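You operate a simulated robot arm through the tools that you are given. There is no shell and no other tool.

The job below is to be done with a simulated robot arm. You get a single attempt, and the scene is never put back.

JOB
Get the small yellow pan's lid ready for simmering: knob screwed tight, steam vent open, lid back on.
Fine: lay the lid in the wooden block to tighten it.
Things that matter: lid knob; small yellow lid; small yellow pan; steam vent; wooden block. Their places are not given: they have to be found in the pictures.

Only the result counts: the job must be done as asked and must still hold three seconds after the hand-in. Knocking over, shifting, dropping, spilling or breaking anything else fails it. A push-on lid holds only when it is set on centred and level and pressed home; a screw cap is set on level and turned clockwise until tight.

ROBOT AND FRAMES
A 7-joint arm with a two-finger parallel gripper, fixed in place. Base frame: the origin is at the foot of the arm, x ahead of it, y to its left, z up; the work surface is at about z = 0. Lengths are in m, angles in degrees, forces in N, time in s.
With the tool pointing down near the work surface it reaches from about 0.22 to 0.58 m from the base axis. Its first joint turns from -66.0 to 66.0 degrees. Payload 2.5 kg.
Tool frame: the origin (TCP) lies between the finger pads and is the grasp point; the fingertips stand 0.023 m ahead of it; z points along the fingers, y is the line along which they close. The gripper opens to 0.094 m. The fingers are 0.038 m wide and 0.01 m thick; the gripper's body (0.054 by 0.096 m) begins 0.039 m behind the TCP.
Orientation is that of the tool frame in the base frame, as a unit quaternion [w, x, y, z]. With the fingers straight down and closing along the base's y, the tool's x points along the base's -x, its y along +y and its z along -z.

CONTROLS
- The arm moves only by the tool move_arm. Its arguments are lists of equal length, an entry for each row: "delta_pos": the shift along the base's x, y, z in units of 300 mm (1.0 is 300 mm), a list of three; "turn": the turn, a rotation vector about the base's x, y, z in units of 90 degrees (1.0 is 90 degrees), a list of three; "claw": the opening in per cent of the stroke, from 0 (shut) to 100 (fully open). In form: {"delta_pos": [[dx, dy, dz], ...], "turn": [[rx, ry, rz], ...], "claw": [claw, ...]}. A call has 1 to 20 rows; each row is the pose to reach, as a shift and turn from the pose commanded when the call began. A call with a number of a shift or a turn outside -1 to 1 is refused whole. Rows are played at 5 a second. More than 0.05 m and 8.6 degrees between two rows, or a gripper value outside its range, and nothing of the call is played. A pose out of reach is approached as far as the arm can. The call stops where the force on the tool passes 40 N (or 10 N more than at its start, if that is more) or the arm is blocked; 0.2 s more then pass. The fingers move at their own pace (about 0.108 m/s each) and stop on an object; they squeeze with about 25 N. The grip force told is the motor's: it shows also when the fingers shut on nothing. Time passes only in rows, and 0.2 s behind the last, so rows that repeat a pose let the fingers close. The reply holds the time, the measured pose of the TCP, the force on the tool along the base axes, the opening and the grip force, in the units named above and with some noise, with the torque about the TCP (base axes, N m) and any sound that the robot's microphone picked up.
- Cameras (640 x 400 px; columns grow to the right, rows downward): "scene" is fixed at [0.1037, -0.3992, 0.543]; the picture's right is [0.92, -0.38, 0.00], its down [-0.22, -0.53, -0.82] and it looks along [0.31, 0.75, -0.58] (base axes); focal length 346 px, centre (320, 200). "wrist" rides on the gripper at [0.086, 0.016, -0.074] in the tool frame; the picture's right is [-0.18, 0.98, 0.00], its down [-0.58, -0.11, -0.81] and it looks along [-0.79, -0.15, 0.59] (tool axes); focal length 243 px, centre (320, 200).
- capture(camera): a new picture of that camera. It takes no simulated time.
- measure_at(camera, pixels): for up to 12 pixels [column, row] of the newest picture of that camera ("zoom" is the newest enlarged one), the place [x, y, z] in the base frame of the surface seen there, good to about 0.002 m. It takes no simulated time.
- inspect(camera, box): a new picture of the part [left, top, right, bottom] of that camera's present view, enlarged. It takes no simulated time.
- finish_job(): hands the job in; it is judged then, once.

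Leave the gripper open and the arm clear of the work at the hand-in unless told otherwise.

The tools are called after "Emit:" as a command line: name --argument value ..., lists and objects as JSON in quotes. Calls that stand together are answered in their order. move_arm: Moves the arm, as the interface text tells. Its arguments: {"type":"object","properties":{"delta_pos":{"type":"array","items":{"type":"array","items":{"type":"number"}}},"turn":{"type":"array","items":{"type":"array","items":{"type":"number"}}},"claw":{"type":"array","items":{"type":"number"}}},"required":["delta_pos","turn","claw"]} The other tools are called the same way: capture (camera) takes a picture; measure_at (camera, pixels) gives the place of the surface under pixels of a picture; inspect (camera, box) takes an enlarged picture of a part of a camera's view; finish_job () hands the job in.

At the start:

```text
time: 0.0
position: [0.4341, 0.0018, 0.2476]
tool_rot: [0.0, 0.0, 1.0, 0.0]
wrist_force: [0.1, 0.2, 0.8]
wrist_torque: [-0.02, 0.03, 0.02]
width: 0.0941
gripper_force: 0.1
```

scene: 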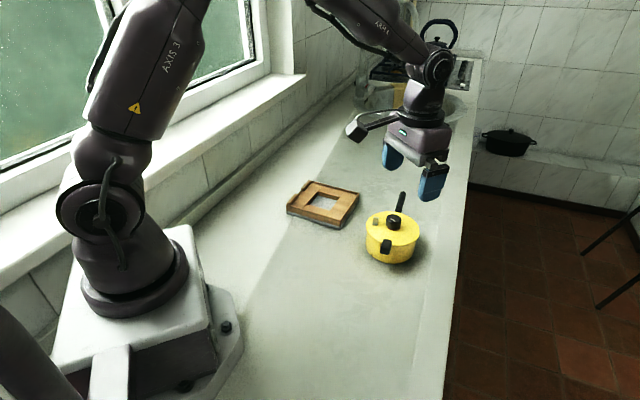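
wrist: 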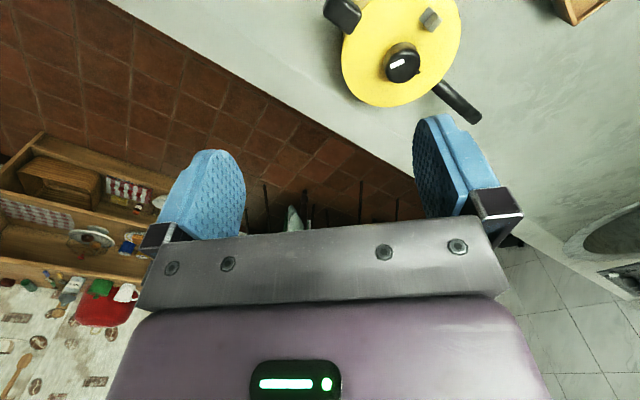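

The scene picture shows the yellow pan with its lid near (392, 235) and the wooden block near (323, 204). I'll enlarge both before doing anything.

Emit:
inspect --camera "scene" --box '[350, 180, 440, 270]'

Emit:
inspect --camera "wrist" --box '[310, 0, 490, 130]'

```text
4.44 times, centred on (395, 225) of scene
```

zoom: 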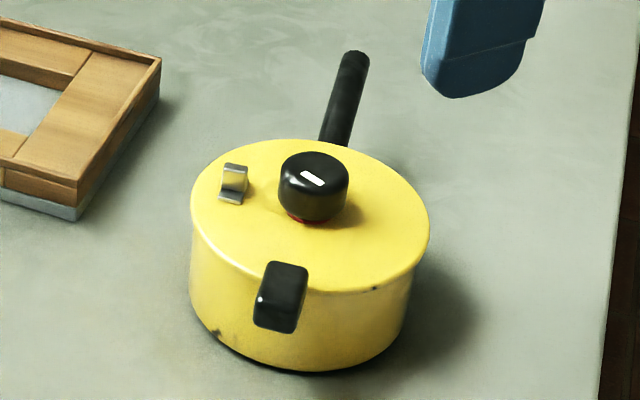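

```text
3.08 times, centred on (400, 65) of wrist
```

zoom: 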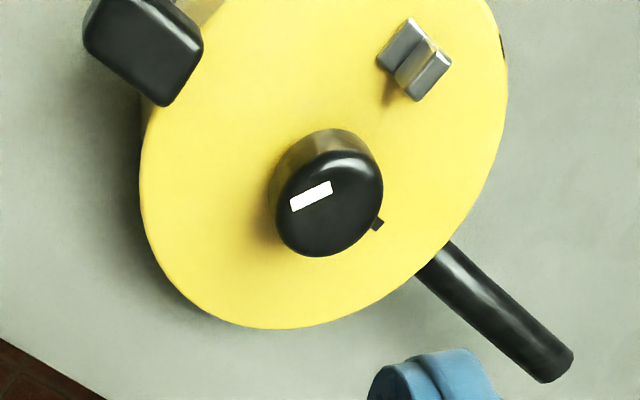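

The lid has a black knob with a white bar and a red ring showing underneath, a small dark mark beside the knob, and a metal vent tab. Next I'll look at the wooden block up close and measure points on the pan.

Emit:
inspect --camera "scene" --box '[278, 170, 368, 235]'

Emit:
capture --camera "scene"

Emit:
measure_at --camera "scene" --pixels '[[394, 219], [393, 225], [376, 221], [368, 224], [417, 233], [390, 237], [386, 243], [401, 195], [383, 262], [400, 262]]'

Emit:
measure_at --camera "scene" --pixels '[[313, 181], [359, 193], [342, 228], [287, 209], [322, 202], [340, 200], [310, 215], [318, 187], [305, 200], [330, 216]]'

```text
6.15 times, centred on (323, 202) of scene
```

zoom: 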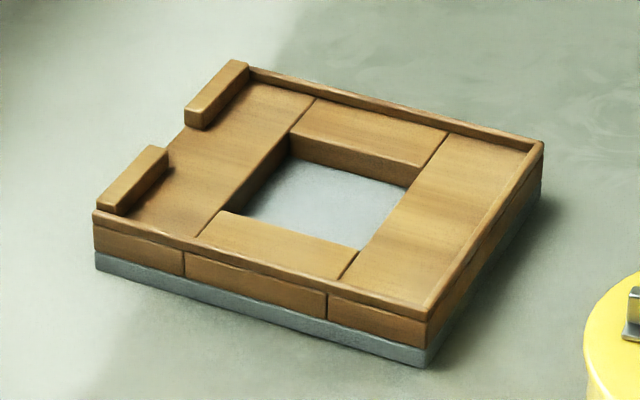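

```text
taken
```

scene: 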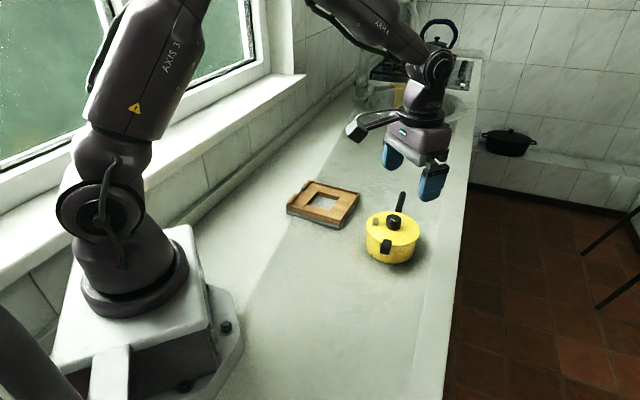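

```text
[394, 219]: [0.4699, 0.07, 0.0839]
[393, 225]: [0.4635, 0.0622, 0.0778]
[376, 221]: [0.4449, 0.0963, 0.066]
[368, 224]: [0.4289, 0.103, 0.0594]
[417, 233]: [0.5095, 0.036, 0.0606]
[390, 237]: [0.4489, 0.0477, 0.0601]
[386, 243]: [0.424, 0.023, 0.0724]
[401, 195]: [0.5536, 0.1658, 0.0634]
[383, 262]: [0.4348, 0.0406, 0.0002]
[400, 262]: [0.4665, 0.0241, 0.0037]
```

```text
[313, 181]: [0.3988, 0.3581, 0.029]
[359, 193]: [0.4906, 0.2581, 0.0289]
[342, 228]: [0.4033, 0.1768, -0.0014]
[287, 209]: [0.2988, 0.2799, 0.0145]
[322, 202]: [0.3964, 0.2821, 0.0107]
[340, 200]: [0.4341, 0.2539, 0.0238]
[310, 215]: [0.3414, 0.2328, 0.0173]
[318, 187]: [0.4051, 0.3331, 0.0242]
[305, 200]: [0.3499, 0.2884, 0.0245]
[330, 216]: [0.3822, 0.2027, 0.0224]
```

The block has a flat wooden top with a raised rim on three sides, a notch in its far-left side, and a square hole in the middle. I'll move the hand sideways so the wrist camera sees the lid squarely from above.

Emit:
move_arm --delta_pos '[[-0.05, 0.08, 0], [-0.1, 0.16, 0], [-0.1, 0.18, 0], [-0.1, 0.18, 0]]' --turn '[[0, 0, 0], [0, 0, 0], [0, 0, 0], [0, 0, 0]]' --claw '[100, 100, 100, 100]'

Emit:
capture --camera "wrist"

```text
time: 1.0
position: [0.4043, 0.0566, 0.2477]
tool_rot: [0.001, -0.001, 1.0, 0.0]
wrist_force: [-0.8, -0.3, 0.3]
wrist_torque: [0.0, 0.0, -0.01]
width: 0.0939
gripper_force: 0.0
```

```text
taken
```

wrist: 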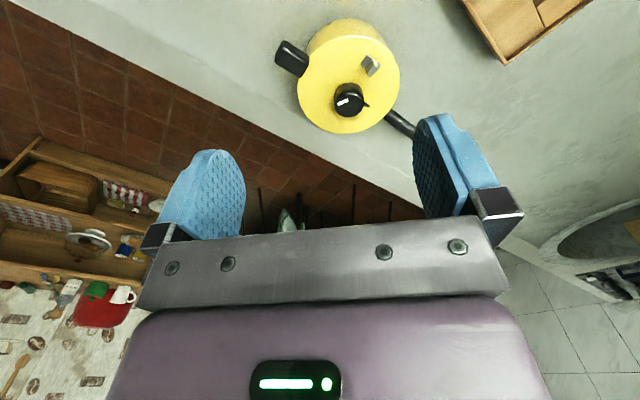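

Now the whole pan is in the wrist view at around (345, 75). I'll enlarge it.

Emit:
inspect --camera "wrist" --box '[265, 5, 425, 145]'

Emit:
measure_at --camera "wrist" --pixels '[[350, 102], [346, 108], [366, 108], [371, 66], [299, 85], [398, 80], [345, 132], [348, 36], [318, 120], [385, 115], [320, 50], [380, 48]]'

```text
2.86 times, centred on (345, 75) of wrist
```

zoom: 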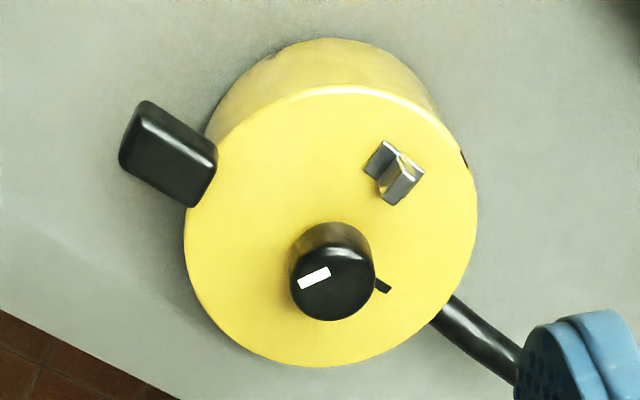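

```text
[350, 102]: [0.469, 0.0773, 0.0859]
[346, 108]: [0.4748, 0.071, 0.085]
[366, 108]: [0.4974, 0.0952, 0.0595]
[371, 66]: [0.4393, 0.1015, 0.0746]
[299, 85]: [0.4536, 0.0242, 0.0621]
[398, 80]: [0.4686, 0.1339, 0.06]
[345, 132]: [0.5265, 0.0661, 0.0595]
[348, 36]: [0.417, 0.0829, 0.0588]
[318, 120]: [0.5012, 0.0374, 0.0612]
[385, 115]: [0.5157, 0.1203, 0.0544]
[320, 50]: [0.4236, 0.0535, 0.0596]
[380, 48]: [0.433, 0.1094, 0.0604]
```

The lid measures about 0.11 m across, centred near (0.472, 0.078) with its top at z ≈ 0.060. The knob top is at z ≈ 0.086. The lid is wider than the gripper opening, so it has to be carried by the knob. I'll go lower to see the knob, mark and vent in more detail.

Emit:
move_arm --delta_pos '[[0.06, 0.02, -0.08], [0.12, 0.04, -0.16], [0.173, 0.06, -0.24], [0.173, 0.06, -0.24]]' --turn '[[0, 0, 0], [0, 0, 0], [0, 0, 0], [0, 0, 0]]' --claw '[100, 100, 100, 100]'

Emit:
capture --camera "wrist"

Emit:
inspect --camera "wrist" --box '[290, 30, 410, 140]'

```text
time: 2.0
position: [0.4566, 0.0734, 0.1747]
tool_rot: [0.0, 0.0, 1.0, 0.0]
wrist_force: [-0.1, -0.6, -0.5]
wrist_torque: [-0.05, -0.03, -0.01]
width: 0.0939
gripper_force: 0.0
```

```text
taken
```

wrist: 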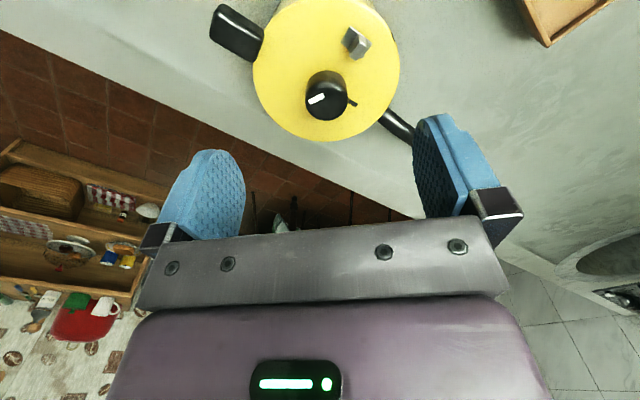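

```text
3.64 times, centred on (350, 85) of wrist
```

zoom: 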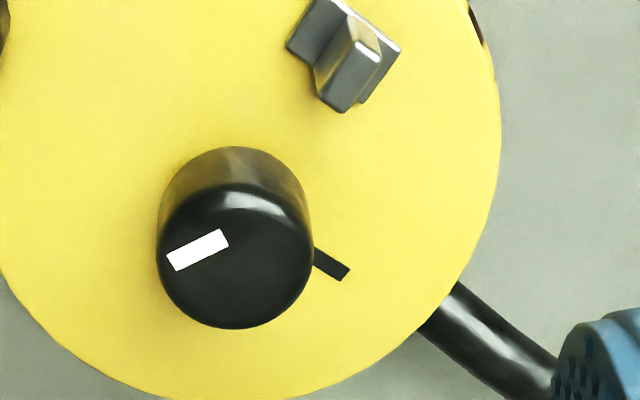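

The knob carries a white pointer and the lid has a short dark index line at about (330, 265) in the zoom. I'll take a closer look at the vent tab and measure these features.

Emit:
measure_at --camera "zoom" --pixels '[[173, 264], [224, 237], [235, 250], [320, 257], [345, 275], [300, 50], [330, 15], [390, 55], [360, 55], [345, 95], [376, 95], [476, 25]]'

Emit:
inspect --camera "wrist" --box '[335, 20, 380, 65]'

Emit:
inspect --camera "scene" --box '[365, 205, 410, 240]'

```text
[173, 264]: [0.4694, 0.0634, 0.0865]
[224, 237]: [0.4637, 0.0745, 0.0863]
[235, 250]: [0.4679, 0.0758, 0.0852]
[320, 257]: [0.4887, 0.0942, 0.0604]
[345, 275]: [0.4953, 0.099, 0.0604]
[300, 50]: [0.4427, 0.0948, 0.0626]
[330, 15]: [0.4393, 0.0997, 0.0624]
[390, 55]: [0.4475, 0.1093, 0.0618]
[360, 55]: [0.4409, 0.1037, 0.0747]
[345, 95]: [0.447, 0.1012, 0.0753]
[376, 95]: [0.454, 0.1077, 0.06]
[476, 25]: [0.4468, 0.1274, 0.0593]
```

```text
8.89 times, centred on (358, 42) of wrist
```

zoom: 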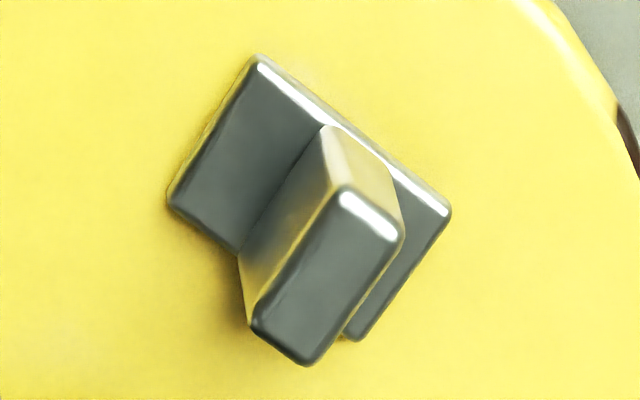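

```text
11.43 times, centred on (388, 222) of scene
```

zoom: 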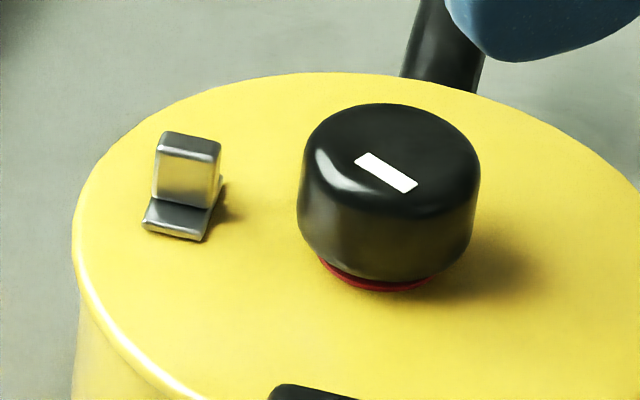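

The vent is a small steel plate, about 0.013 m long, with an upright tab about 0.013 m tall. The red ring under the knob shows that the knob is loose. I'll move over to the block now.

Emit:
move_arm --delta_pos '[[-0.03, 0.06, 0.12], [-0.1, 0.2, 0.15], [-0.17, 0.34, 0.15], [-0.24, 0.48, 0.15], [-0.32, 0.6, 0.15], [-0.32, 0.6, 0.15]]' --turn '[[0, 0, 0], [0, 0, 0], [0, 0, 0], [0, 0, 0], [0, 0, 0], [0, 0, 0]]' --claw '[100, 100, 100, 100, 100, 100]'

Emit:
capture --camera "wrist"

Emit:
inspect --camera "scene" --box '[350, 190, 440, 270]'

```text
time: 3.4
position: [0.359, 0.2539, 0.2197]
tool_rot: [-0.001, 0.0, 1.0, -0.001]
wrist_force: [0.1, 0.2, -0.8]
wrist_torque: [0.0, 0.02, -0.01]
width: 0.0939
gripper_force: 0.1
```

```text
taken
```

wrist: 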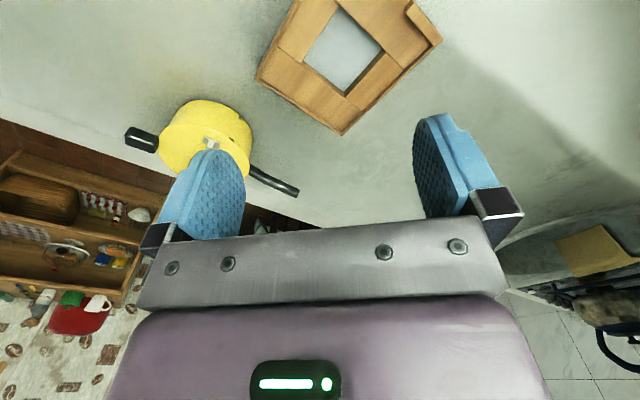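

```text
5.00 times, centred on (395, 230) of scene
```

zoom: 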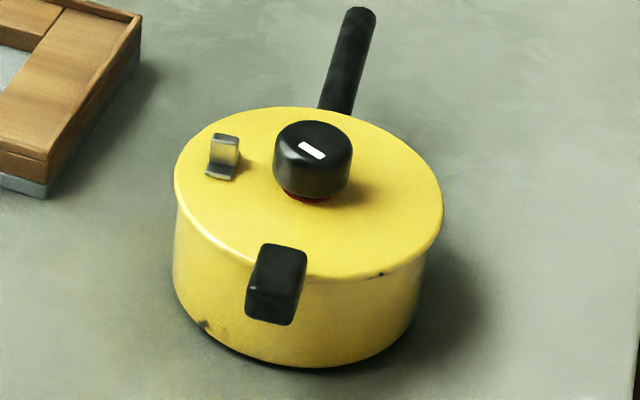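

The block is cut off at the top of the picture, so I'll back the hand off toward the base to see all of it.

Emit:
move_arm --delta_pos '[[-0.08, 0.05, 0.05], [-0.2, 0.08, 0.1], [-0.2, 0.08, 0.1]]' --turn '[[0, 0, 0], [0, 0, 0], [0, 0, 0]]' --claw '[100, 100, 100]'

Emit:
capture --camera "wrist"

Emit:
inspect --camera "wrist" --box '[240, 0, 440, 160]'

```text
time: 4.2
position: [0.3001, 0.2772, 0.2516]
tool_rot: [0.001, 0.0, 1.0, 0.0]
wrist_force: [-0.1, -0.7, 0.1]
wrist_torque: [-0.01, -0.02, 0.02]
width: 0.094
gripper_force: 0.1
```

```text
taken
```

wrist: 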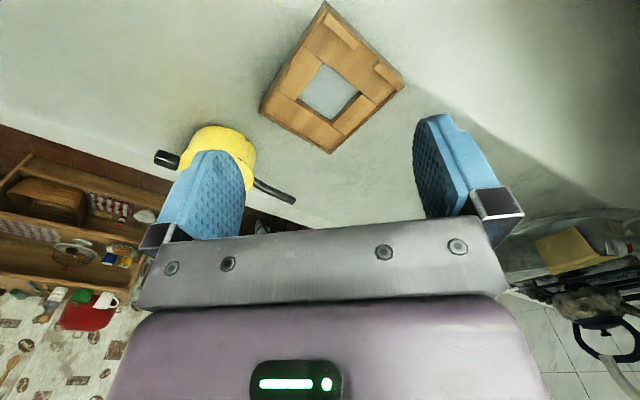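

```text
2.50 times, centred on (340, 80) of wrist
```

zoom: 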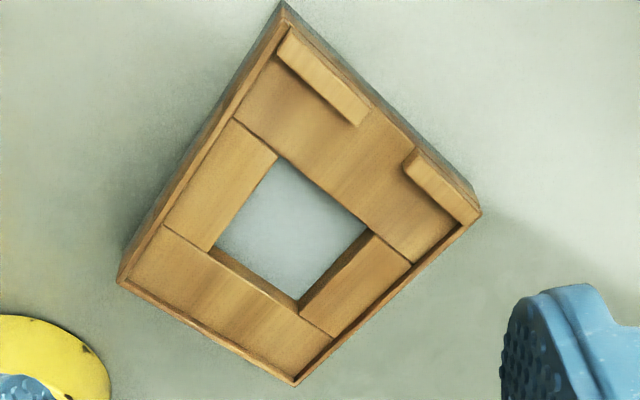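

The full block is visible now. I'll measure the rim corners, the inner floor, the hole and the notch edges.

Emit:
measure_at --camera "zoom" --pixels '[[284, 4], [478, 213], [294, 382], [120, 281], [290, 35], [462, 225], [298, 368], [135, 280], [278, 160], [365, 232], [300, 298], [215, 240]]'

Emit:
measure_at --camera "zoom" --pixels '[[357, 120], [368, 105], [405, 165], [416, 152], [284, 52], [458, 215], [385, 150], [330, 120], [250, 100], [240, 300], [350, 290], [290, 230]]'

```text
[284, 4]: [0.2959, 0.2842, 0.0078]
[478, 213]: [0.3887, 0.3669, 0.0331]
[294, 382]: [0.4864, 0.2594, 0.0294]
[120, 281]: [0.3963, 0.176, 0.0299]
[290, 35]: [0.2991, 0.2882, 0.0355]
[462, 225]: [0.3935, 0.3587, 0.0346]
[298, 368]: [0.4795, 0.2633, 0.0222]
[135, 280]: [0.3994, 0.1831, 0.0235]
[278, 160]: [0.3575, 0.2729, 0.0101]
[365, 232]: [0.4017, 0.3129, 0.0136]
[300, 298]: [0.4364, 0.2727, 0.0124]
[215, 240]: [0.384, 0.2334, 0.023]
```

```text
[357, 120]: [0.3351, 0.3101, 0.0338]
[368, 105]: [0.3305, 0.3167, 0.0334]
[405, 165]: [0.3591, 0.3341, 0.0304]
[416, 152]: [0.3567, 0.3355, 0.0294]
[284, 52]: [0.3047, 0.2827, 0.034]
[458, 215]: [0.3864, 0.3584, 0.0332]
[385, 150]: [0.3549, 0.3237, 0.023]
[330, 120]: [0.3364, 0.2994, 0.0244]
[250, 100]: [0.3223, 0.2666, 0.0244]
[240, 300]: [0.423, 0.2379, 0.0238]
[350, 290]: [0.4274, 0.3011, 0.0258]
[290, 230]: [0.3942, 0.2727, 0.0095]
```

The block's outer corners come out at about (0.297, 0.286), (0.389, 0.366), (0.487, 0.259) and (0.397, 0.176). The floor is at z ≈ 0.024, and the rim stands at 0.030 to 0.034. Next I want close zooms of the vent and of the lid's edge from the scene camera.

Emit:
inspect --camera "scene" --box '[366, 212, 388, 230]'

Emit:
inspect --camera "scene" --box '[362, 225, 424, 268]'

Emit:
inspect --camera "wrist" --box '[150, 115, 310, 215]'

```text
16.00 times, centred on (377, 221) of scene
```

zoom: 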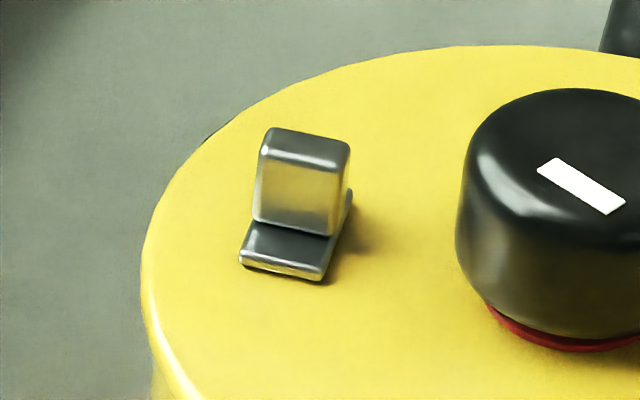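

```text
9.30 times, centred on (393, 246) of scene
```

zoom: 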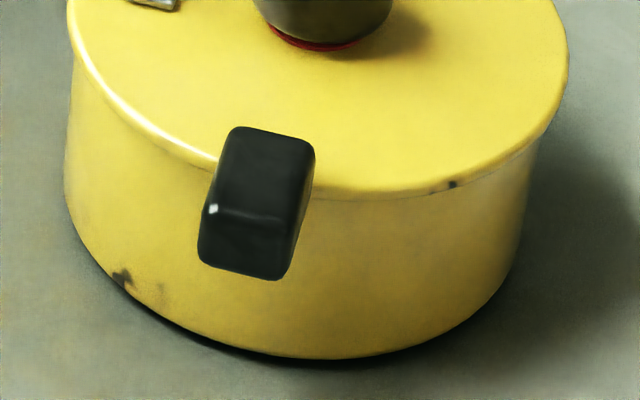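

```text
4.00 times, centred on (230, 165) of wrist
```

zoom: 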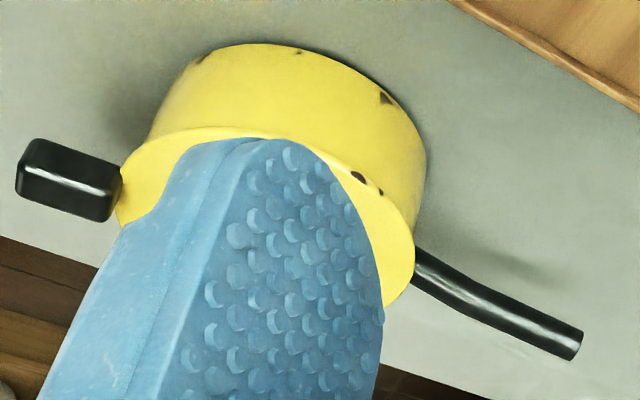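

The dark spots on the enamel look like chips rather than features. Next I'll hover over the knob with the closing line turned to lie across the knob-to-vent line, about 47° in the base, so the fingers stay clear of the vent tab. Then I'll refine the knob centre from there.

Emit:
move_arm --delta_pos '[[0.07, -0.08, 0], [0.14, -0.16, 0], [0.21, -0.25, 0], [0.29, -0.34, 0], [0.37, -0.43, -0.03], [0.44, -0.52, -0.08], [0.51, -0.6, -0.13], [0.573, -0.667, -0.17], [0.573, -0.667, -0.17]]' --turn '[[0, 0, -0.06], [0, 0, -0.12], [0, 0, -0.18], [0, 0, -0.24], [0, 0, -0.3], [0, 0, -0.36], [0, 0, -0.42], [0, 0, -0.478], [0, 0, -0.478]]' --claw '[100, 100, 100, 100, 100, 100, 100, 100, 100]'

Emit:
capture --camera "wrist"

Emit:
inspect --camera "wrist" --box '[260, 40, 380, 130]'

```text
time: 6.2
position: [0.4712, 0.0775, 0.2]
tool_rot: [0.0, 0.367, 0.93, 0.0]
wrist_force: [0.2, 0.0, -0.1]
wrist_torque: [-0.02, 0.02, 0.01]
width: 0.0939
gripper_force: 0.1
```

```text
taken
```

wrist: 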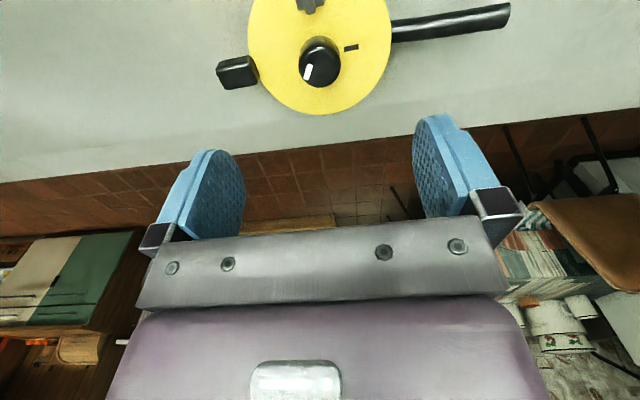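

```text
4.44 times, centred on (320, 85) of wrist
```

zoom: 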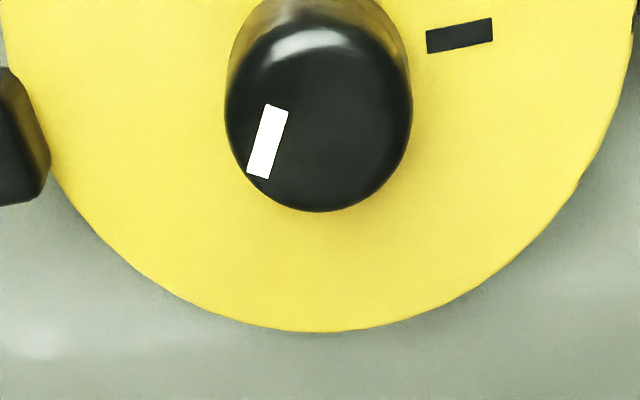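

I'll measure points around the lid's edge and the knob's top to work out the exact centres.

Emit:
measure_at --camera "zoom" --pixels '[[318, 328], [180, 285], [90, 205], [455, 300], [550, 215], [600, 130], [226, 105], [411, 105], [318, 209], [318, 115], [268, 110], [257, 172]]'

Emit:
inspect --camera "wrist" --box '[240, 0, 400, 120]'

```text
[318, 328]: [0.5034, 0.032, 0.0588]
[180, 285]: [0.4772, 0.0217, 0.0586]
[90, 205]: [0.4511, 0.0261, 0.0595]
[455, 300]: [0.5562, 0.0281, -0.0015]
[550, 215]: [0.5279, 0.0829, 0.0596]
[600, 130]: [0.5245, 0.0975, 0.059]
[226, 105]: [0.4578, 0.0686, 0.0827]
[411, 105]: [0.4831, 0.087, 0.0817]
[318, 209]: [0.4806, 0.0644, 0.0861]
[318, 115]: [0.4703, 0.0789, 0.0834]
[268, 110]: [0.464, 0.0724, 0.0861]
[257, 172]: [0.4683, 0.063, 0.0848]
```

```text
3.33 times, centred on (320, 60) of wrist
```

zoom: 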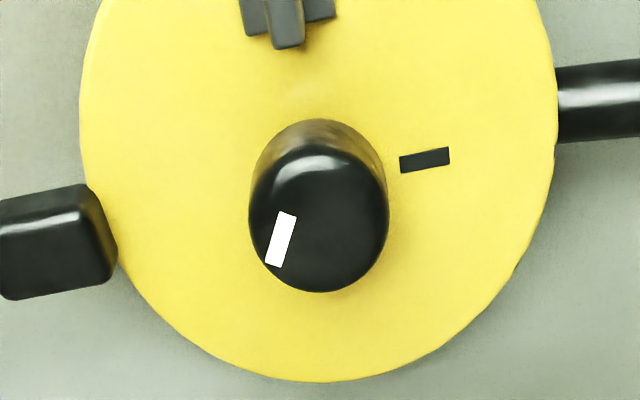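

Fitting these points puts the lid centre near (0.4725, 0.077) with a radius of about 0.055. The knob is about 0.031 m across and concentric with the lid. I'll shift the hand slightly along its own x to get the vent fully into view and look for any slot or hole.

Emit:
move_arm --delta_pos '[[-0.1, 0.09, 0], [-0.15, 0.14, 0], [-0.15, 0.14, 0]]' --turn '[[0, 0, 0], [0, 0, 0], [0, 0, 0]]' --claw '[100, 100, 100]'

Emit:
inspect --camera "wrist" --box '[230, 20, 410, 160]'

Emit:
inspect --camera "wrist" --box '[290, 30, 350, 80]'

```text
time: 7.0
position: [0.4255, 0.1197, 0.1991]
tool_rot: [0.0, 0.366, 0.93, 0.0]
wrist_force: [0.0, 0.6, 0.0]
wrist_torque: [0.0, -0.01, -0.02]
width: 0.094
gripper_force: 0.1
```

```text
2.86 times, centred on (320, 90) of wrist
```

zoom: 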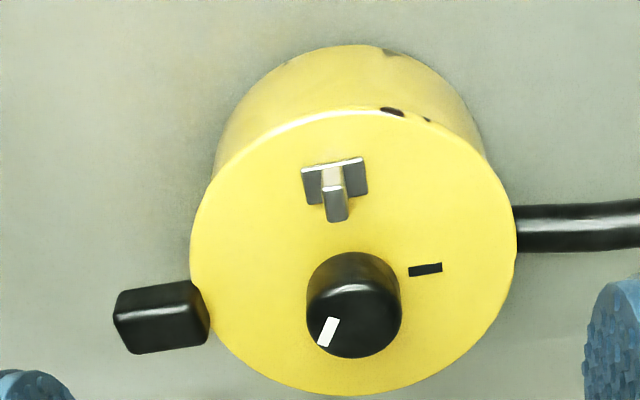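

```text
8.00 times, centred on (320, 55) of wrist
```

zoom: 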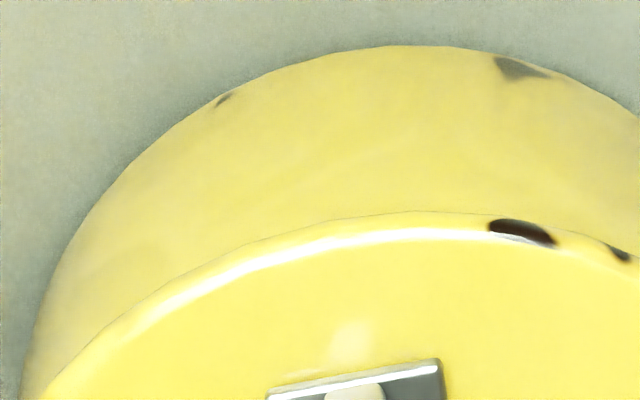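

Emit:
inspect --camera "wrist" --box '[295, 65, 355, 105]'

Emit:
measure_at --camera "zoom" --pixels '[[160, 130], [430, 85], [190, 230], [445, 190], [270, 165], [350, 150], [290, 300], [375, 290], [320, 240], [330, 350], [240, 60], [100, 200]]'

```text
10.00 times, centred on (325, 85) of wrist
```

zoom: 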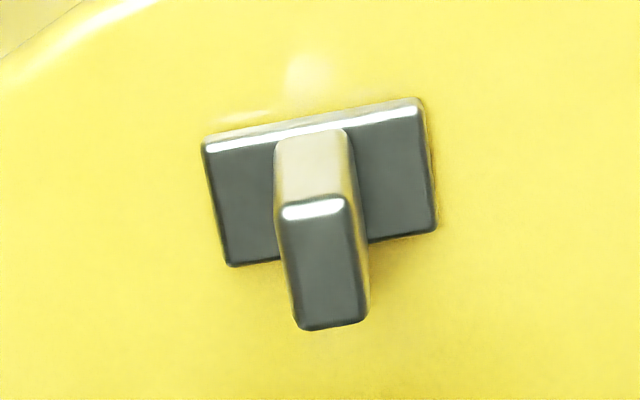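

```text
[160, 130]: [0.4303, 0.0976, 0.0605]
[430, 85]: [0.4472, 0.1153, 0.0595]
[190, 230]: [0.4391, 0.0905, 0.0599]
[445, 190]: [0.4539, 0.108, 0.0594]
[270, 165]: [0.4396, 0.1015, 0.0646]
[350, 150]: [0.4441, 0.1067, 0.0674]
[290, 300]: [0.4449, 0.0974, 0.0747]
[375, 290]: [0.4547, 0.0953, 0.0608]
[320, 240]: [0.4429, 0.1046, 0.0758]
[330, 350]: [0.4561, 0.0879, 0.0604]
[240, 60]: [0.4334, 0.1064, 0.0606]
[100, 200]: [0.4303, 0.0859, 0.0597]
```

The vent is a plate about 0.019 × 0.010 m with an upright tab in the middle, and its broad face is set across the tangential direction. That looks like a slider, and I'll deal with it once the lid is in the block. First I'll go over the knob with the fingers partly closed to 55 %, because the pan handles lie along the closing line. Then I'll descend to just above it.

Emit:
move_arm --delta_pos '[[0.08, -0.07, 0], [0.157, -0.142, -0.06], [0.157, -0.142, -0.18], [0.157, -0.142, -0.26], [0.157, -0.142, -0.26]]' --turn '[[0, 0, 0], [0, 0, 0], [0, 0, 0], [0, 0, 0], [0, 0, 0]]' --claw '[55, 55, 55, 55, 55]'

Emit:
capture --camera "wrist"

Emit:
inspect --camera "scene" --box '[340, 150, 460, 270]'

```text
time: 8.2
position: [0.4739, 0.0764, 0.1217]
tool_rot: [0.0, 0.367, 0.93, 0.0]
wrist_force: [-0.7, -0.4, -0.6]
wrist_torque: [-0.04, 0.03, 0.01]
width: 0.0514
gripper_force: 0.1
```

```text
taken
```

wrist: 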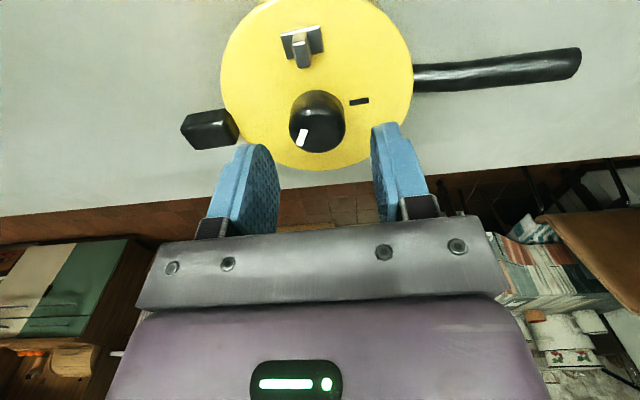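

```text
3.33 times, centred on (400, 210) of scene
```

zoom: 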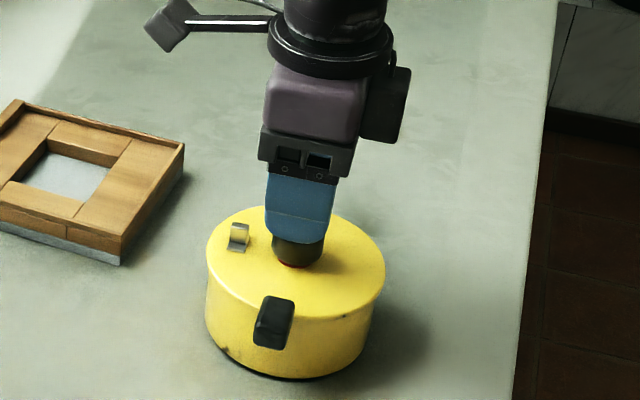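

In the wrist view the knob looks centred at about column 317, against 320 for the tool axis. I'll zoom in to check the alignment before going down, so the fingers don't push the pan.

Emit:
inspect --camera "wrist" --box '[270, 80, 370, 160]'

Emit:
measure_at --camera "zoom" --pixels '[[130, 270], [480, 270], [300, 440], [300, 300]]'

```text
5.00 times, centred on (320, 120) of wrist
```

zoom: 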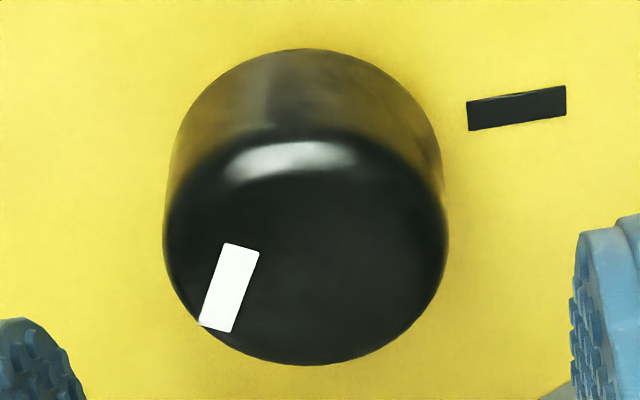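

```text
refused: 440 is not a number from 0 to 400
```

The knob is about 1.6 mm to one side and about 2 mm off the tool axis in the other direction. I'll correct for both and descend until the TCP is at z ≈ 0.088.

Emit:
move_arm --delta_pos '[[-0.0073, 0.001, -0.03], [-0.0073, 0.001, -0.07], [-0.0073, 0.001, -0.112], [-0.0073, 0.001, -0.112]]' --turn '[[0, 0, 0], [0, 0, 0], [0, 0, 0], [0, 0, 0]]' --claw '[55, 55, 55, 55]'

Emit:
inspect --camera "wrist" --box '[240, 100, 400, 220]'

Emit:
inspect --camera "scene" --box '[350, 180, 440, 270]'

```text
time: 9.2
position: [0.4724, 0.0776, 0.088]
tool_rot: [0.0, 0.366, 0.93, 0.0]
wrist_force: [-0.7, 0.6, 0.0]
wrist_torque: [-0.01, -0.03, 0.0]
width: 0.0521
gripper_force: 0.0
```

```text
3.33 times, centred on (320, 160) of wrist
```

zoom: 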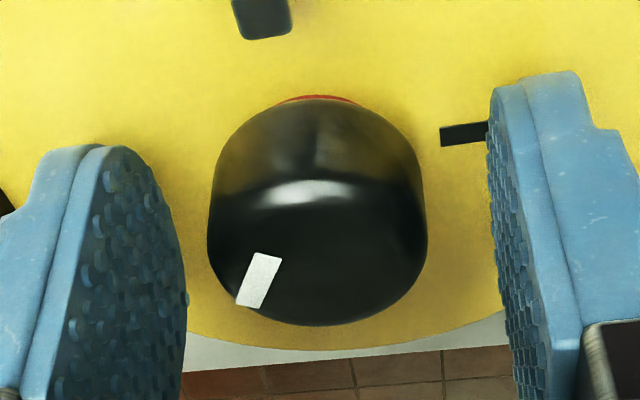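

```text
4.44 times, centred on (395, 225) of scene
```

zoom: 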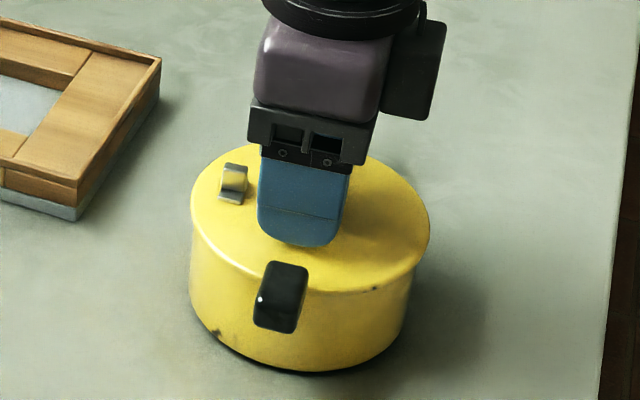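

The knob sits midway between the pads. Edges are at 208 and 427 in the zoom, so the offset is under 0.5 mm. I'll close the fingers gently.

Emit:
move_arm --delta_pos '[[0, 0, 0], [0, 0, 0], [0, 0, 0], [0, 0, 0], [0, 0, 0], [0, 0, 0]]' --turn '[[0, 0, 0], [0, 0, 0], [0, 0, 0], [0, 0, 0], [0, 0, 0], [0, 0, 0]]' --claw '[44, 38, 34, 30, 10, 0]'

Emit:
inspect --camera "scene" --box '[350, 180, 440, 270]'

```text
time: 10.6
position: [0.4721, 0.0771, 0.0884]
tool_rot: [0.0, 0.366, 0.93, 0.0]
wrist_force: [0.1, -0.8, -0.4]
wrist_torque: [0.01, 0.02, 0.0]
width: 0.0325
gripper_force: 24.5
```

```text
4.44 times, centred on (395, 225) of scene
```

zoom: 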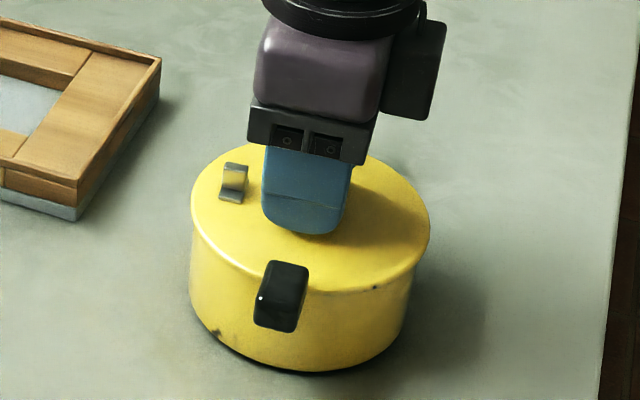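

The knob is held at width 0.0325 with 24.5 N of grip. The lid is seated on the pan at TCP (0.472, 0.077, 0.0884), which I'll use as the reference for putting it back. Now a slow lift of about 10 mm, watching the force.

Emit:
move_arm --delta_pos '[[0, 0, 0.005], [0, 0, 0.01], [0, 0, 0.016], [0, 0, 0.024], [0, 0, 0.033], [0, 0, 0.033]]' --turn '[[0, 0, 0], [0, 0, 0], [0, 0, 0], [0, 0, 0], [0, 0, 0], [0, 0, 0]]' --claw '[0, 0, 0, 0, 0, 0]'

Emit:
inspect --camera "scene" --box '[350, 180, 440, 270]'

```text
time: 12.0
position: [0.4724, 0.0769, 0.0969]
tool_rot: [0.0, 0.366, 0.931, 0.0]
wrist_force: [0.1, 1.0, -2.5]
wrist_torque: [-0.01, -0.05, 0.03]
width: 0.032
gripper_force: 24.7
```

```text
4.44 times, centred on (395, 225) of scene
```

zoom: 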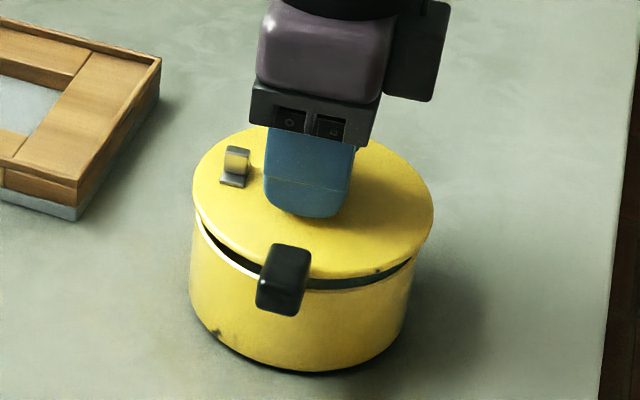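

The black lug came up with the lid, so it belongs to the lid and not the pan. That explains the notch in the block's rim: the lug fits in it and stops the lid from turning. To point the lug from about 228° to the notch at about 132°, the lid has to turn about -96°. My present wrist angle leaves too little room for that, so I'll set the lid back down, release it and re-grip from another angle.

Emit:
move_arm --delta_pos '[[0, 0, -0.009], [0, 0, -0.018], [0, 0, -0.025], [0, 0, -0.028], [0, 0, -0.028]]' --turn '[[0, 0, 0], [0, 0, 0], [0, 0, 0], [0, 0, 0], [0, 0, 0]]' --claw '[0, 0, 0, 0, 0]'

Emit:
inspect --camera "scene" --box '[350, 180, 440, 270]'

```text
time: 13.2
position: [0.4711, 0.0783, 0.0906]
tool_rot: [0.0, 0.367, 0.93, 0.0]
wrist_force: [0.1, -0.5, -2.5]
wrist_torque: [0.03, -0.02, 0.02]
width: 0.0324
gripper_force: 25.2
```

```text
4.44 times, centred on (395, 225) of scene
```

zoom: 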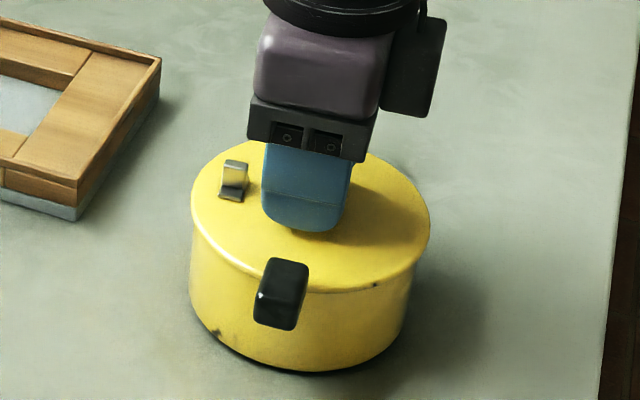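

The force still reads the lid's weight of about 2.5 N, so the lid is hanging a millimetre or so high. I'll lower it the rest of the way.

Emit:
move_arm --delta_pos '[[0, 0, -0.003], [0, 0, -0.006], [0, 0, -0.006]]' --turn '[[0, 0, 0], [0, 0, 0], [0, 0, 0]]' --claw '[0, 0, 0]'

```text
time: 14.0
position: [0.4726, 0.0784, 0.0879]
tool_rot: [0.0, 0.367, 0.93, 0.0]
wrist_force: [-1.7, 0.2, 1.7]
wrist_torque: [-0.08, 0.16, -0.01]
width: 0.0323
gripper_force: 25.0
```

The lid is resting on the pan again; the force has swung to +1.7 N. I'll open to 55 %, go straight up, and start turning the wrist the other way.

Emit:
move_arm --delta_pos '[[0, 0, 0], [0, 0, 0], [0, 0, 0], [0, 0, 0.05], [0, 0, 0.12], [0, 0, 0.22], [0, 0, 0.22]]' --turn '[[0, 0, 0], [0, 0, 0], [0, 0, 0], [0, 0, 0], [0, 0, 0], [0, 0, 0], [0, 0, 0]]' --claw '[38, 46, 55, 55, 55, 55, 55]'

Emit:
move_arm --delta_pos '[[0, 0, 0.02], [0, 0, 0.02], [0, 0, 0.02], [0, 0, 0.02], [0, 0, 0.02], [0, 0, 0.02], [0, 0, 0.02], [0, 0, 0.02], [0, 0, 0.02], [0, 0, 0.02], [0, 0, 0.02]]' --turn '[[0, 0, 0.09], [0, 0, 0.18], [0, 0, 0.27], [0, 0, 0.36], [0, 0, 0.45], [0, 0, 0.54], [0, 0, 0.63], [0, 0, 0.72], [0, 0, 0.81], [0, 0, 0.9], [0, 0, 0.9]]' --claw '[55, 55, 55, 55, 55, 55, 55, 55, 55, 55, 55]'

Emit:
move_arm --delta_pos '[[0, 0, 0], [0, 0, 0], [0, 0, 0], [0, 0, 0], [0, 0, 0], [0, 0, 0], [0, 0, 0], [0, 0, 0], [0, 0, 0]]' --turn '[[0, 0, 0.09], [0, 0, 0.18], [0, 0, 0.27], [0, 0, 0.36], [0, 0, 0.45], [0, 0, 0.54], [0, 0, 0.63], [0, 0, 0.69], [0, 0, 0.69]]' --claw '[55, 55, 55, 55, 55, 55, 55, 55, 55]'

Emit:
capture --camera "wrist"

Emit:
capture --camera "scene"

```text
time: 15.6
position: [0.4703, 0.0775, 0.1544]
tool_rot: [0.0, 0.367, 0.93, 0.0]
wrist_force: [0.2, 0.5, -1.3]
wrist_torque: [0.01, 0.0, 0.01]
width: 0.0518
gripper_force: 0.0
```

```text
time: 18.0
position: [0.4723, 0.0767, 0.1604]
tool_rot: [0.0, -0.326, 0.945, -0.001]
wrist_force: [0.2, -0.1, 0.0]
wrist_torque: [-0.03, -0.01, 0.01]
width: 0.0516
gripper_force: 0.1
```

```text
time: 20.0
position: [0.4717, 0.0774, 0.1605]
tool_rot: [0.0, 0.767, -0.641, 0.0]
wrist_force: [-0.7, 0.6, 0.4]
wrist_torque: [0.04, 0.0, -0.03]
width: 0.0518
gripper_force: 0.1
```

```text
taken
```

wrist: 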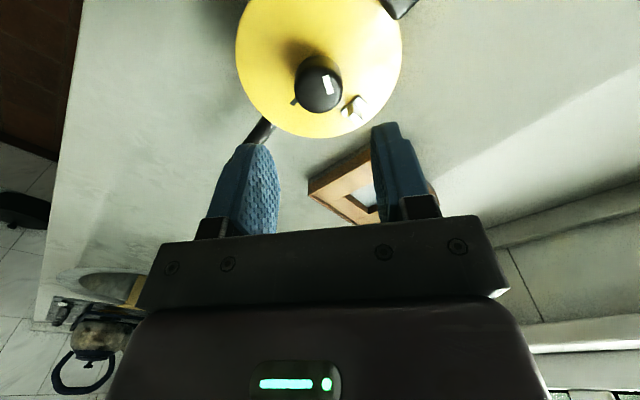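

```text
taken
```

scene: 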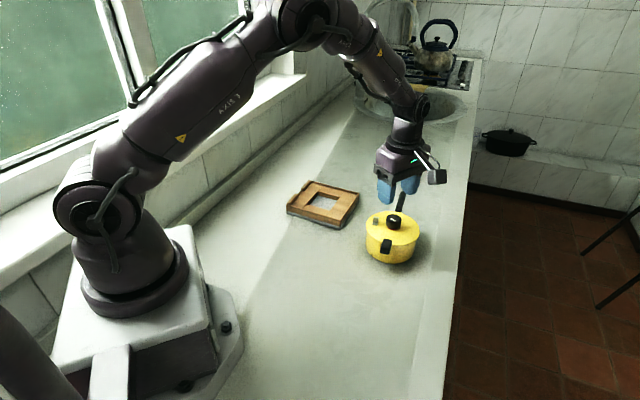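

The wrist reached yaw +100°, with the closing line at about 190°. Before gripping again I'll measure the lug exactly in the scene view, since its direction decides how far the lid must be turned.

Emit:
inspect --camera "scene" --box '[360, 205, 430, 265]'

Emit:
measure_at --camera "zoom" --pixels '[[212, 235], [275, 245], [200, 285], [255, 300], [240, 240], [230, 270], [195, 320], [250, 340], [225, 300]]'

Emit:
inspect --camera "wrist" --box '[220, 0, 420, 140]'

```text
6.67 times, centred on (395, 235) of scene
```

zoom: 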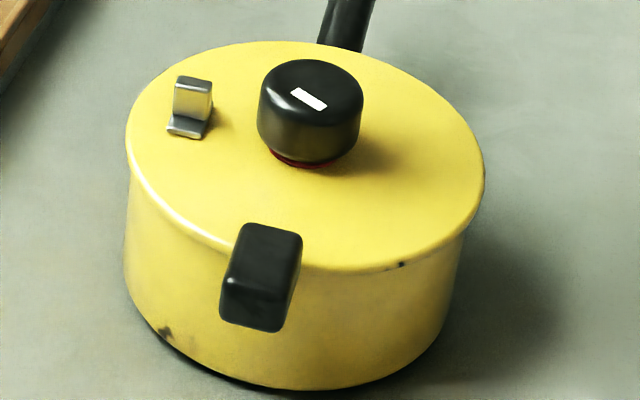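

```text
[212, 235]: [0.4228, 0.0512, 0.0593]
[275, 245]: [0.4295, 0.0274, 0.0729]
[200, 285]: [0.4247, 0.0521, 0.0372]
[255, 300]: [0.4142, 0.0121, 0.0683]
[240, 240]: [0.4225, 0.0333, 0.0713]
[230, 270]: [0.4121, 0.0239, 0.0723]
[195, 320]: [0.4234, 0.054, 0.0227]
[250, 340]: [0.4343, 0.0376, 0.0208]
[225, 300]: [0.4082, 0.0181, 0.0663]
```

```text
2.86 times, centred on (320, 70) of wrist
```

zoom: 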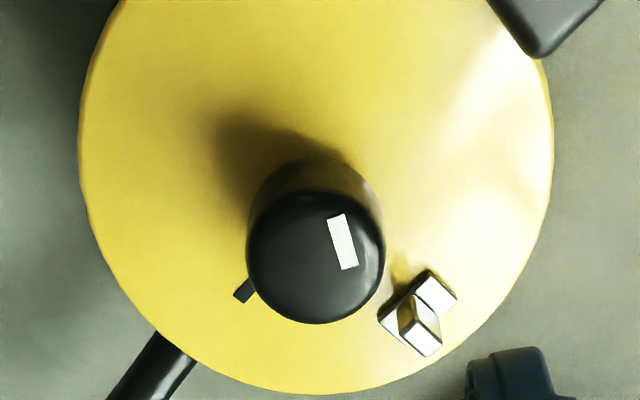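

Emit:
inspect --camera "scene" --box '[380, 234, 396, 256]'

```text
16.00 times, centred on (388, 245) of scene
```

zoom: 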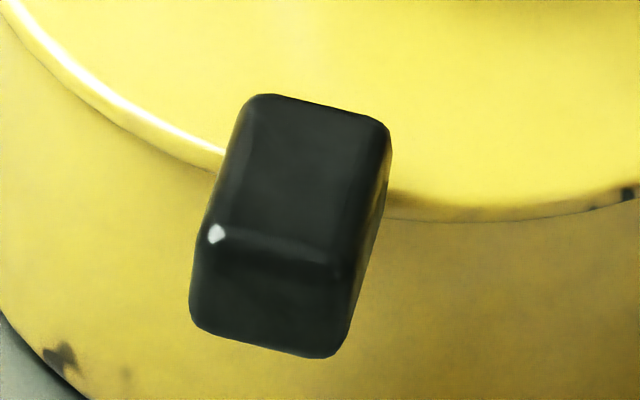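

Emit:
measure_at --camera "zoom" --pixels '[[258, 105], [380, 130], [345, 270], [218, 225], [320, 115], [280, 245], [240, 170], [360, 200], [198, 310], [335, 345], [265, 330]]'

```text
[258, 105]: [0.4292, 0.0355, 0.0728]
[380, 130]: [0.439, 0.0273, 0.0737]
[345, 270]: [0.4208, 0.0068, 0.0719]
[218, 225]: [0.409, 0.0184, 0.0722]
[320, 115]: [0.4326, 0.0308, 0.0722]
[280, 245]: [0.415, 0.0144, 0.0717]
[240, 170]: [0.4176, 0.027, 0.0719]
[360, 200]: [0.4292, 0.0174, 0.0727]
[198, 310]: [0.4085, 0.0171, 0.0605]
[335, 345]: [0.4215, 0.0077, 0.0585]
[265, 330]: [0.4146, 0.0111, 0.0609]
```

The lug centreline sits at about 228° from the lid centre. It is about 0.015 m wide and spans r ≈ 0.058 to 0.086. The notch gap is about 0.033 m, so the lug will fit in it. Next I need the block's inner rim faces precisely, because the lid is only slightly narrower than the block.

Emit:
inspect --camera "scene" --box '[284, 176, 364, 232]'

Emit:
measure_at --camera "zoom" --pixels '[[380, 100], [377, 109], [372, 118], [570, 205], [560, 200], [548, 195], [250, 290], [252, 280], [256, 268], [120, 235], [130, 222], [150, 205]]'

```text
7.14 times, centred on (324, 204) of scene
```

zoom: 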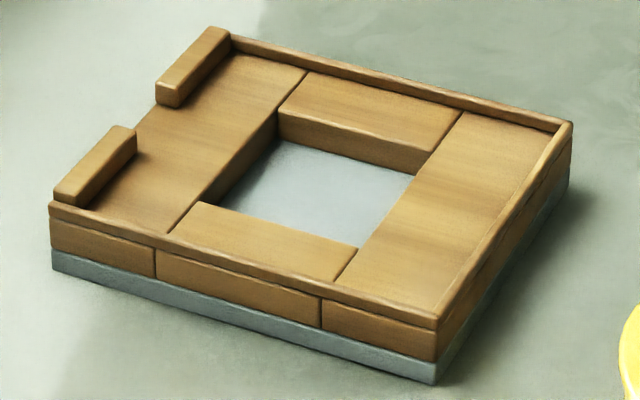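

```text
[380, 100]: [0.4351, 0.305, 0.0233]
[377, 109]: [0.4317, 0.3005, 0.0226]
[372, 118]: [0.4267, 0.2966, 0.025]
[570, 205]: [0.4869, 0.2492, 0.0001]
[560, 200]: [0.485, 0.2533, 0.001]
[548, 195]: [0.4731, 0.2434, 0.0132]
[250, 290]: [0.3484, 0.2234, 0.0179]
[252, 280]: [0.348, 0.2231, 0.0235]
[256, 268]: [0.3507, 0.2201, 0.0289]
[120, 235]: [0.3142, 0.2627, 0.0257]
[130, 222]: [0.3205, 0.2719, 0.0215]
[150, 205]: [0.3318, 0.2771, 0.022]
```

Emit:
measure_at --camera "zoom" --pixels '[[400, 76], [400, 79], [400, 82], [400, 85], [400, 88], [400, 91], [400, 94], [400, 97], [400, 100], [400, 104]]'

Emit:
measure_at --camera "zoom" --pixels '[[250, 245], [250, 250], [250, 253], [250, 256], [250, 259], [250, 262], [250, 265], [250, 268], [250, 271], [250, 274], [250, 278]]'

Emit:
measure_at --camera "zoom" --pixels '[[485, 220], [490, 220], [494, 220], [498, 220], [502, 220], [506, 220], [510, 220], [515, 220]]'

Emit:
measure_at --camera "zoom" --pixels '[[135, 150], [150, 160], [125, 165], [115, 135], [155, 90], [190, 105], [200, 70], [75, 195], [85, 185], [160, 100], [178, 104], [133, 128]]'

```text
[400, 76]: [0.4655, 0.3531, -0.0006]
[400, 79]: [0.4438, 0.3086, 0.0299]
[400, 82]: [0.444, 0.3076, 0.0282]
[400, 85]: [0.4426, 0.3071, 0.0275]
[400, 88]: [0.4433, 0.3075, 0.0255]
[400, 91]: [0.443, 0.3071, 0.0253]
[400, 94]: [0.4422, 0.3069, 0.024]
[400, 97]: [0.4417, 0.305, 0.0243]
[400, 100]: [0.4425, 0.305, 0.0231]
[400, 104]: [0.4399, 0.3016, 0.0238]
```

```text
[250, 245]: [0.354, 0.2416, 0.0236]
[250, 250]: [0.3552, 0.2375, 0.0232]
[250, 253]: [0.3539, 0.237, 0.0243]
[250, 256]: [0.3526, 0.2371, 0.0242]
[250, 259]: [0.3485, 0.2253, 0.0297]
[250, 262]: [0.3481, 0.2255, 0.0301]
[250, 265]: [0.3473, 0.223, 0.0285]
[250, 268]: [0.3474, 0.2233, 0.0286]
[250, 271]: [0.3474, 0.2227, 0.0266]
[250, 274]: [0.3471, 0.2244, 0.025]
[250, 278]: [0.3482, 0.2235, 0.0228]
```

```text
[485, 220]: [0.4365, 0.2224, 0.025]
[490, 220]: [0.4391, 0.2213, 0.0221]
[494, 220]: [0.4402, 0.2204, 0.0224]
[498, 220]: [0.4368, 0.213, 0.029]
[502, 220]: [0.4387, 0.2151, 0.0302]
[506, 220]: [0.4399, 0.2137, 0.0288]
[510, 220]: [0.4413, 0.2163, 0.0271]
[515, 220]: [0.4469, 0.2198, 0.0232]
```

```text
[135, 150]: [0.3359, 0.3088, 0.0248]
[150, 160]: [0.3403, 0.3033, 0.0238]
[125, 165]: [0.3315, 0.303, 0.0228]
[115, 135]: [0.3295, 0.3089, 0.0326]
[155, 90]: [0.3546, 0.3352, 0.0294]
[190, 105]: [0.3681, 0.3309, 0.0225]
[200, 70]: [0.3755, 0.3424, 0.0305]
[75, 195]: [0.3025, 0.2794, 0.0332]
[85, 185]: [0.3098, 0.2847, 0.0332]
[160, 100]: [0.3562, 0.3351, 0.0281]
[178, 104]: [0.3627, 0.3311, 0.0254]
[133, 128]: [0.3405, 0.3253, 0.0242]
```

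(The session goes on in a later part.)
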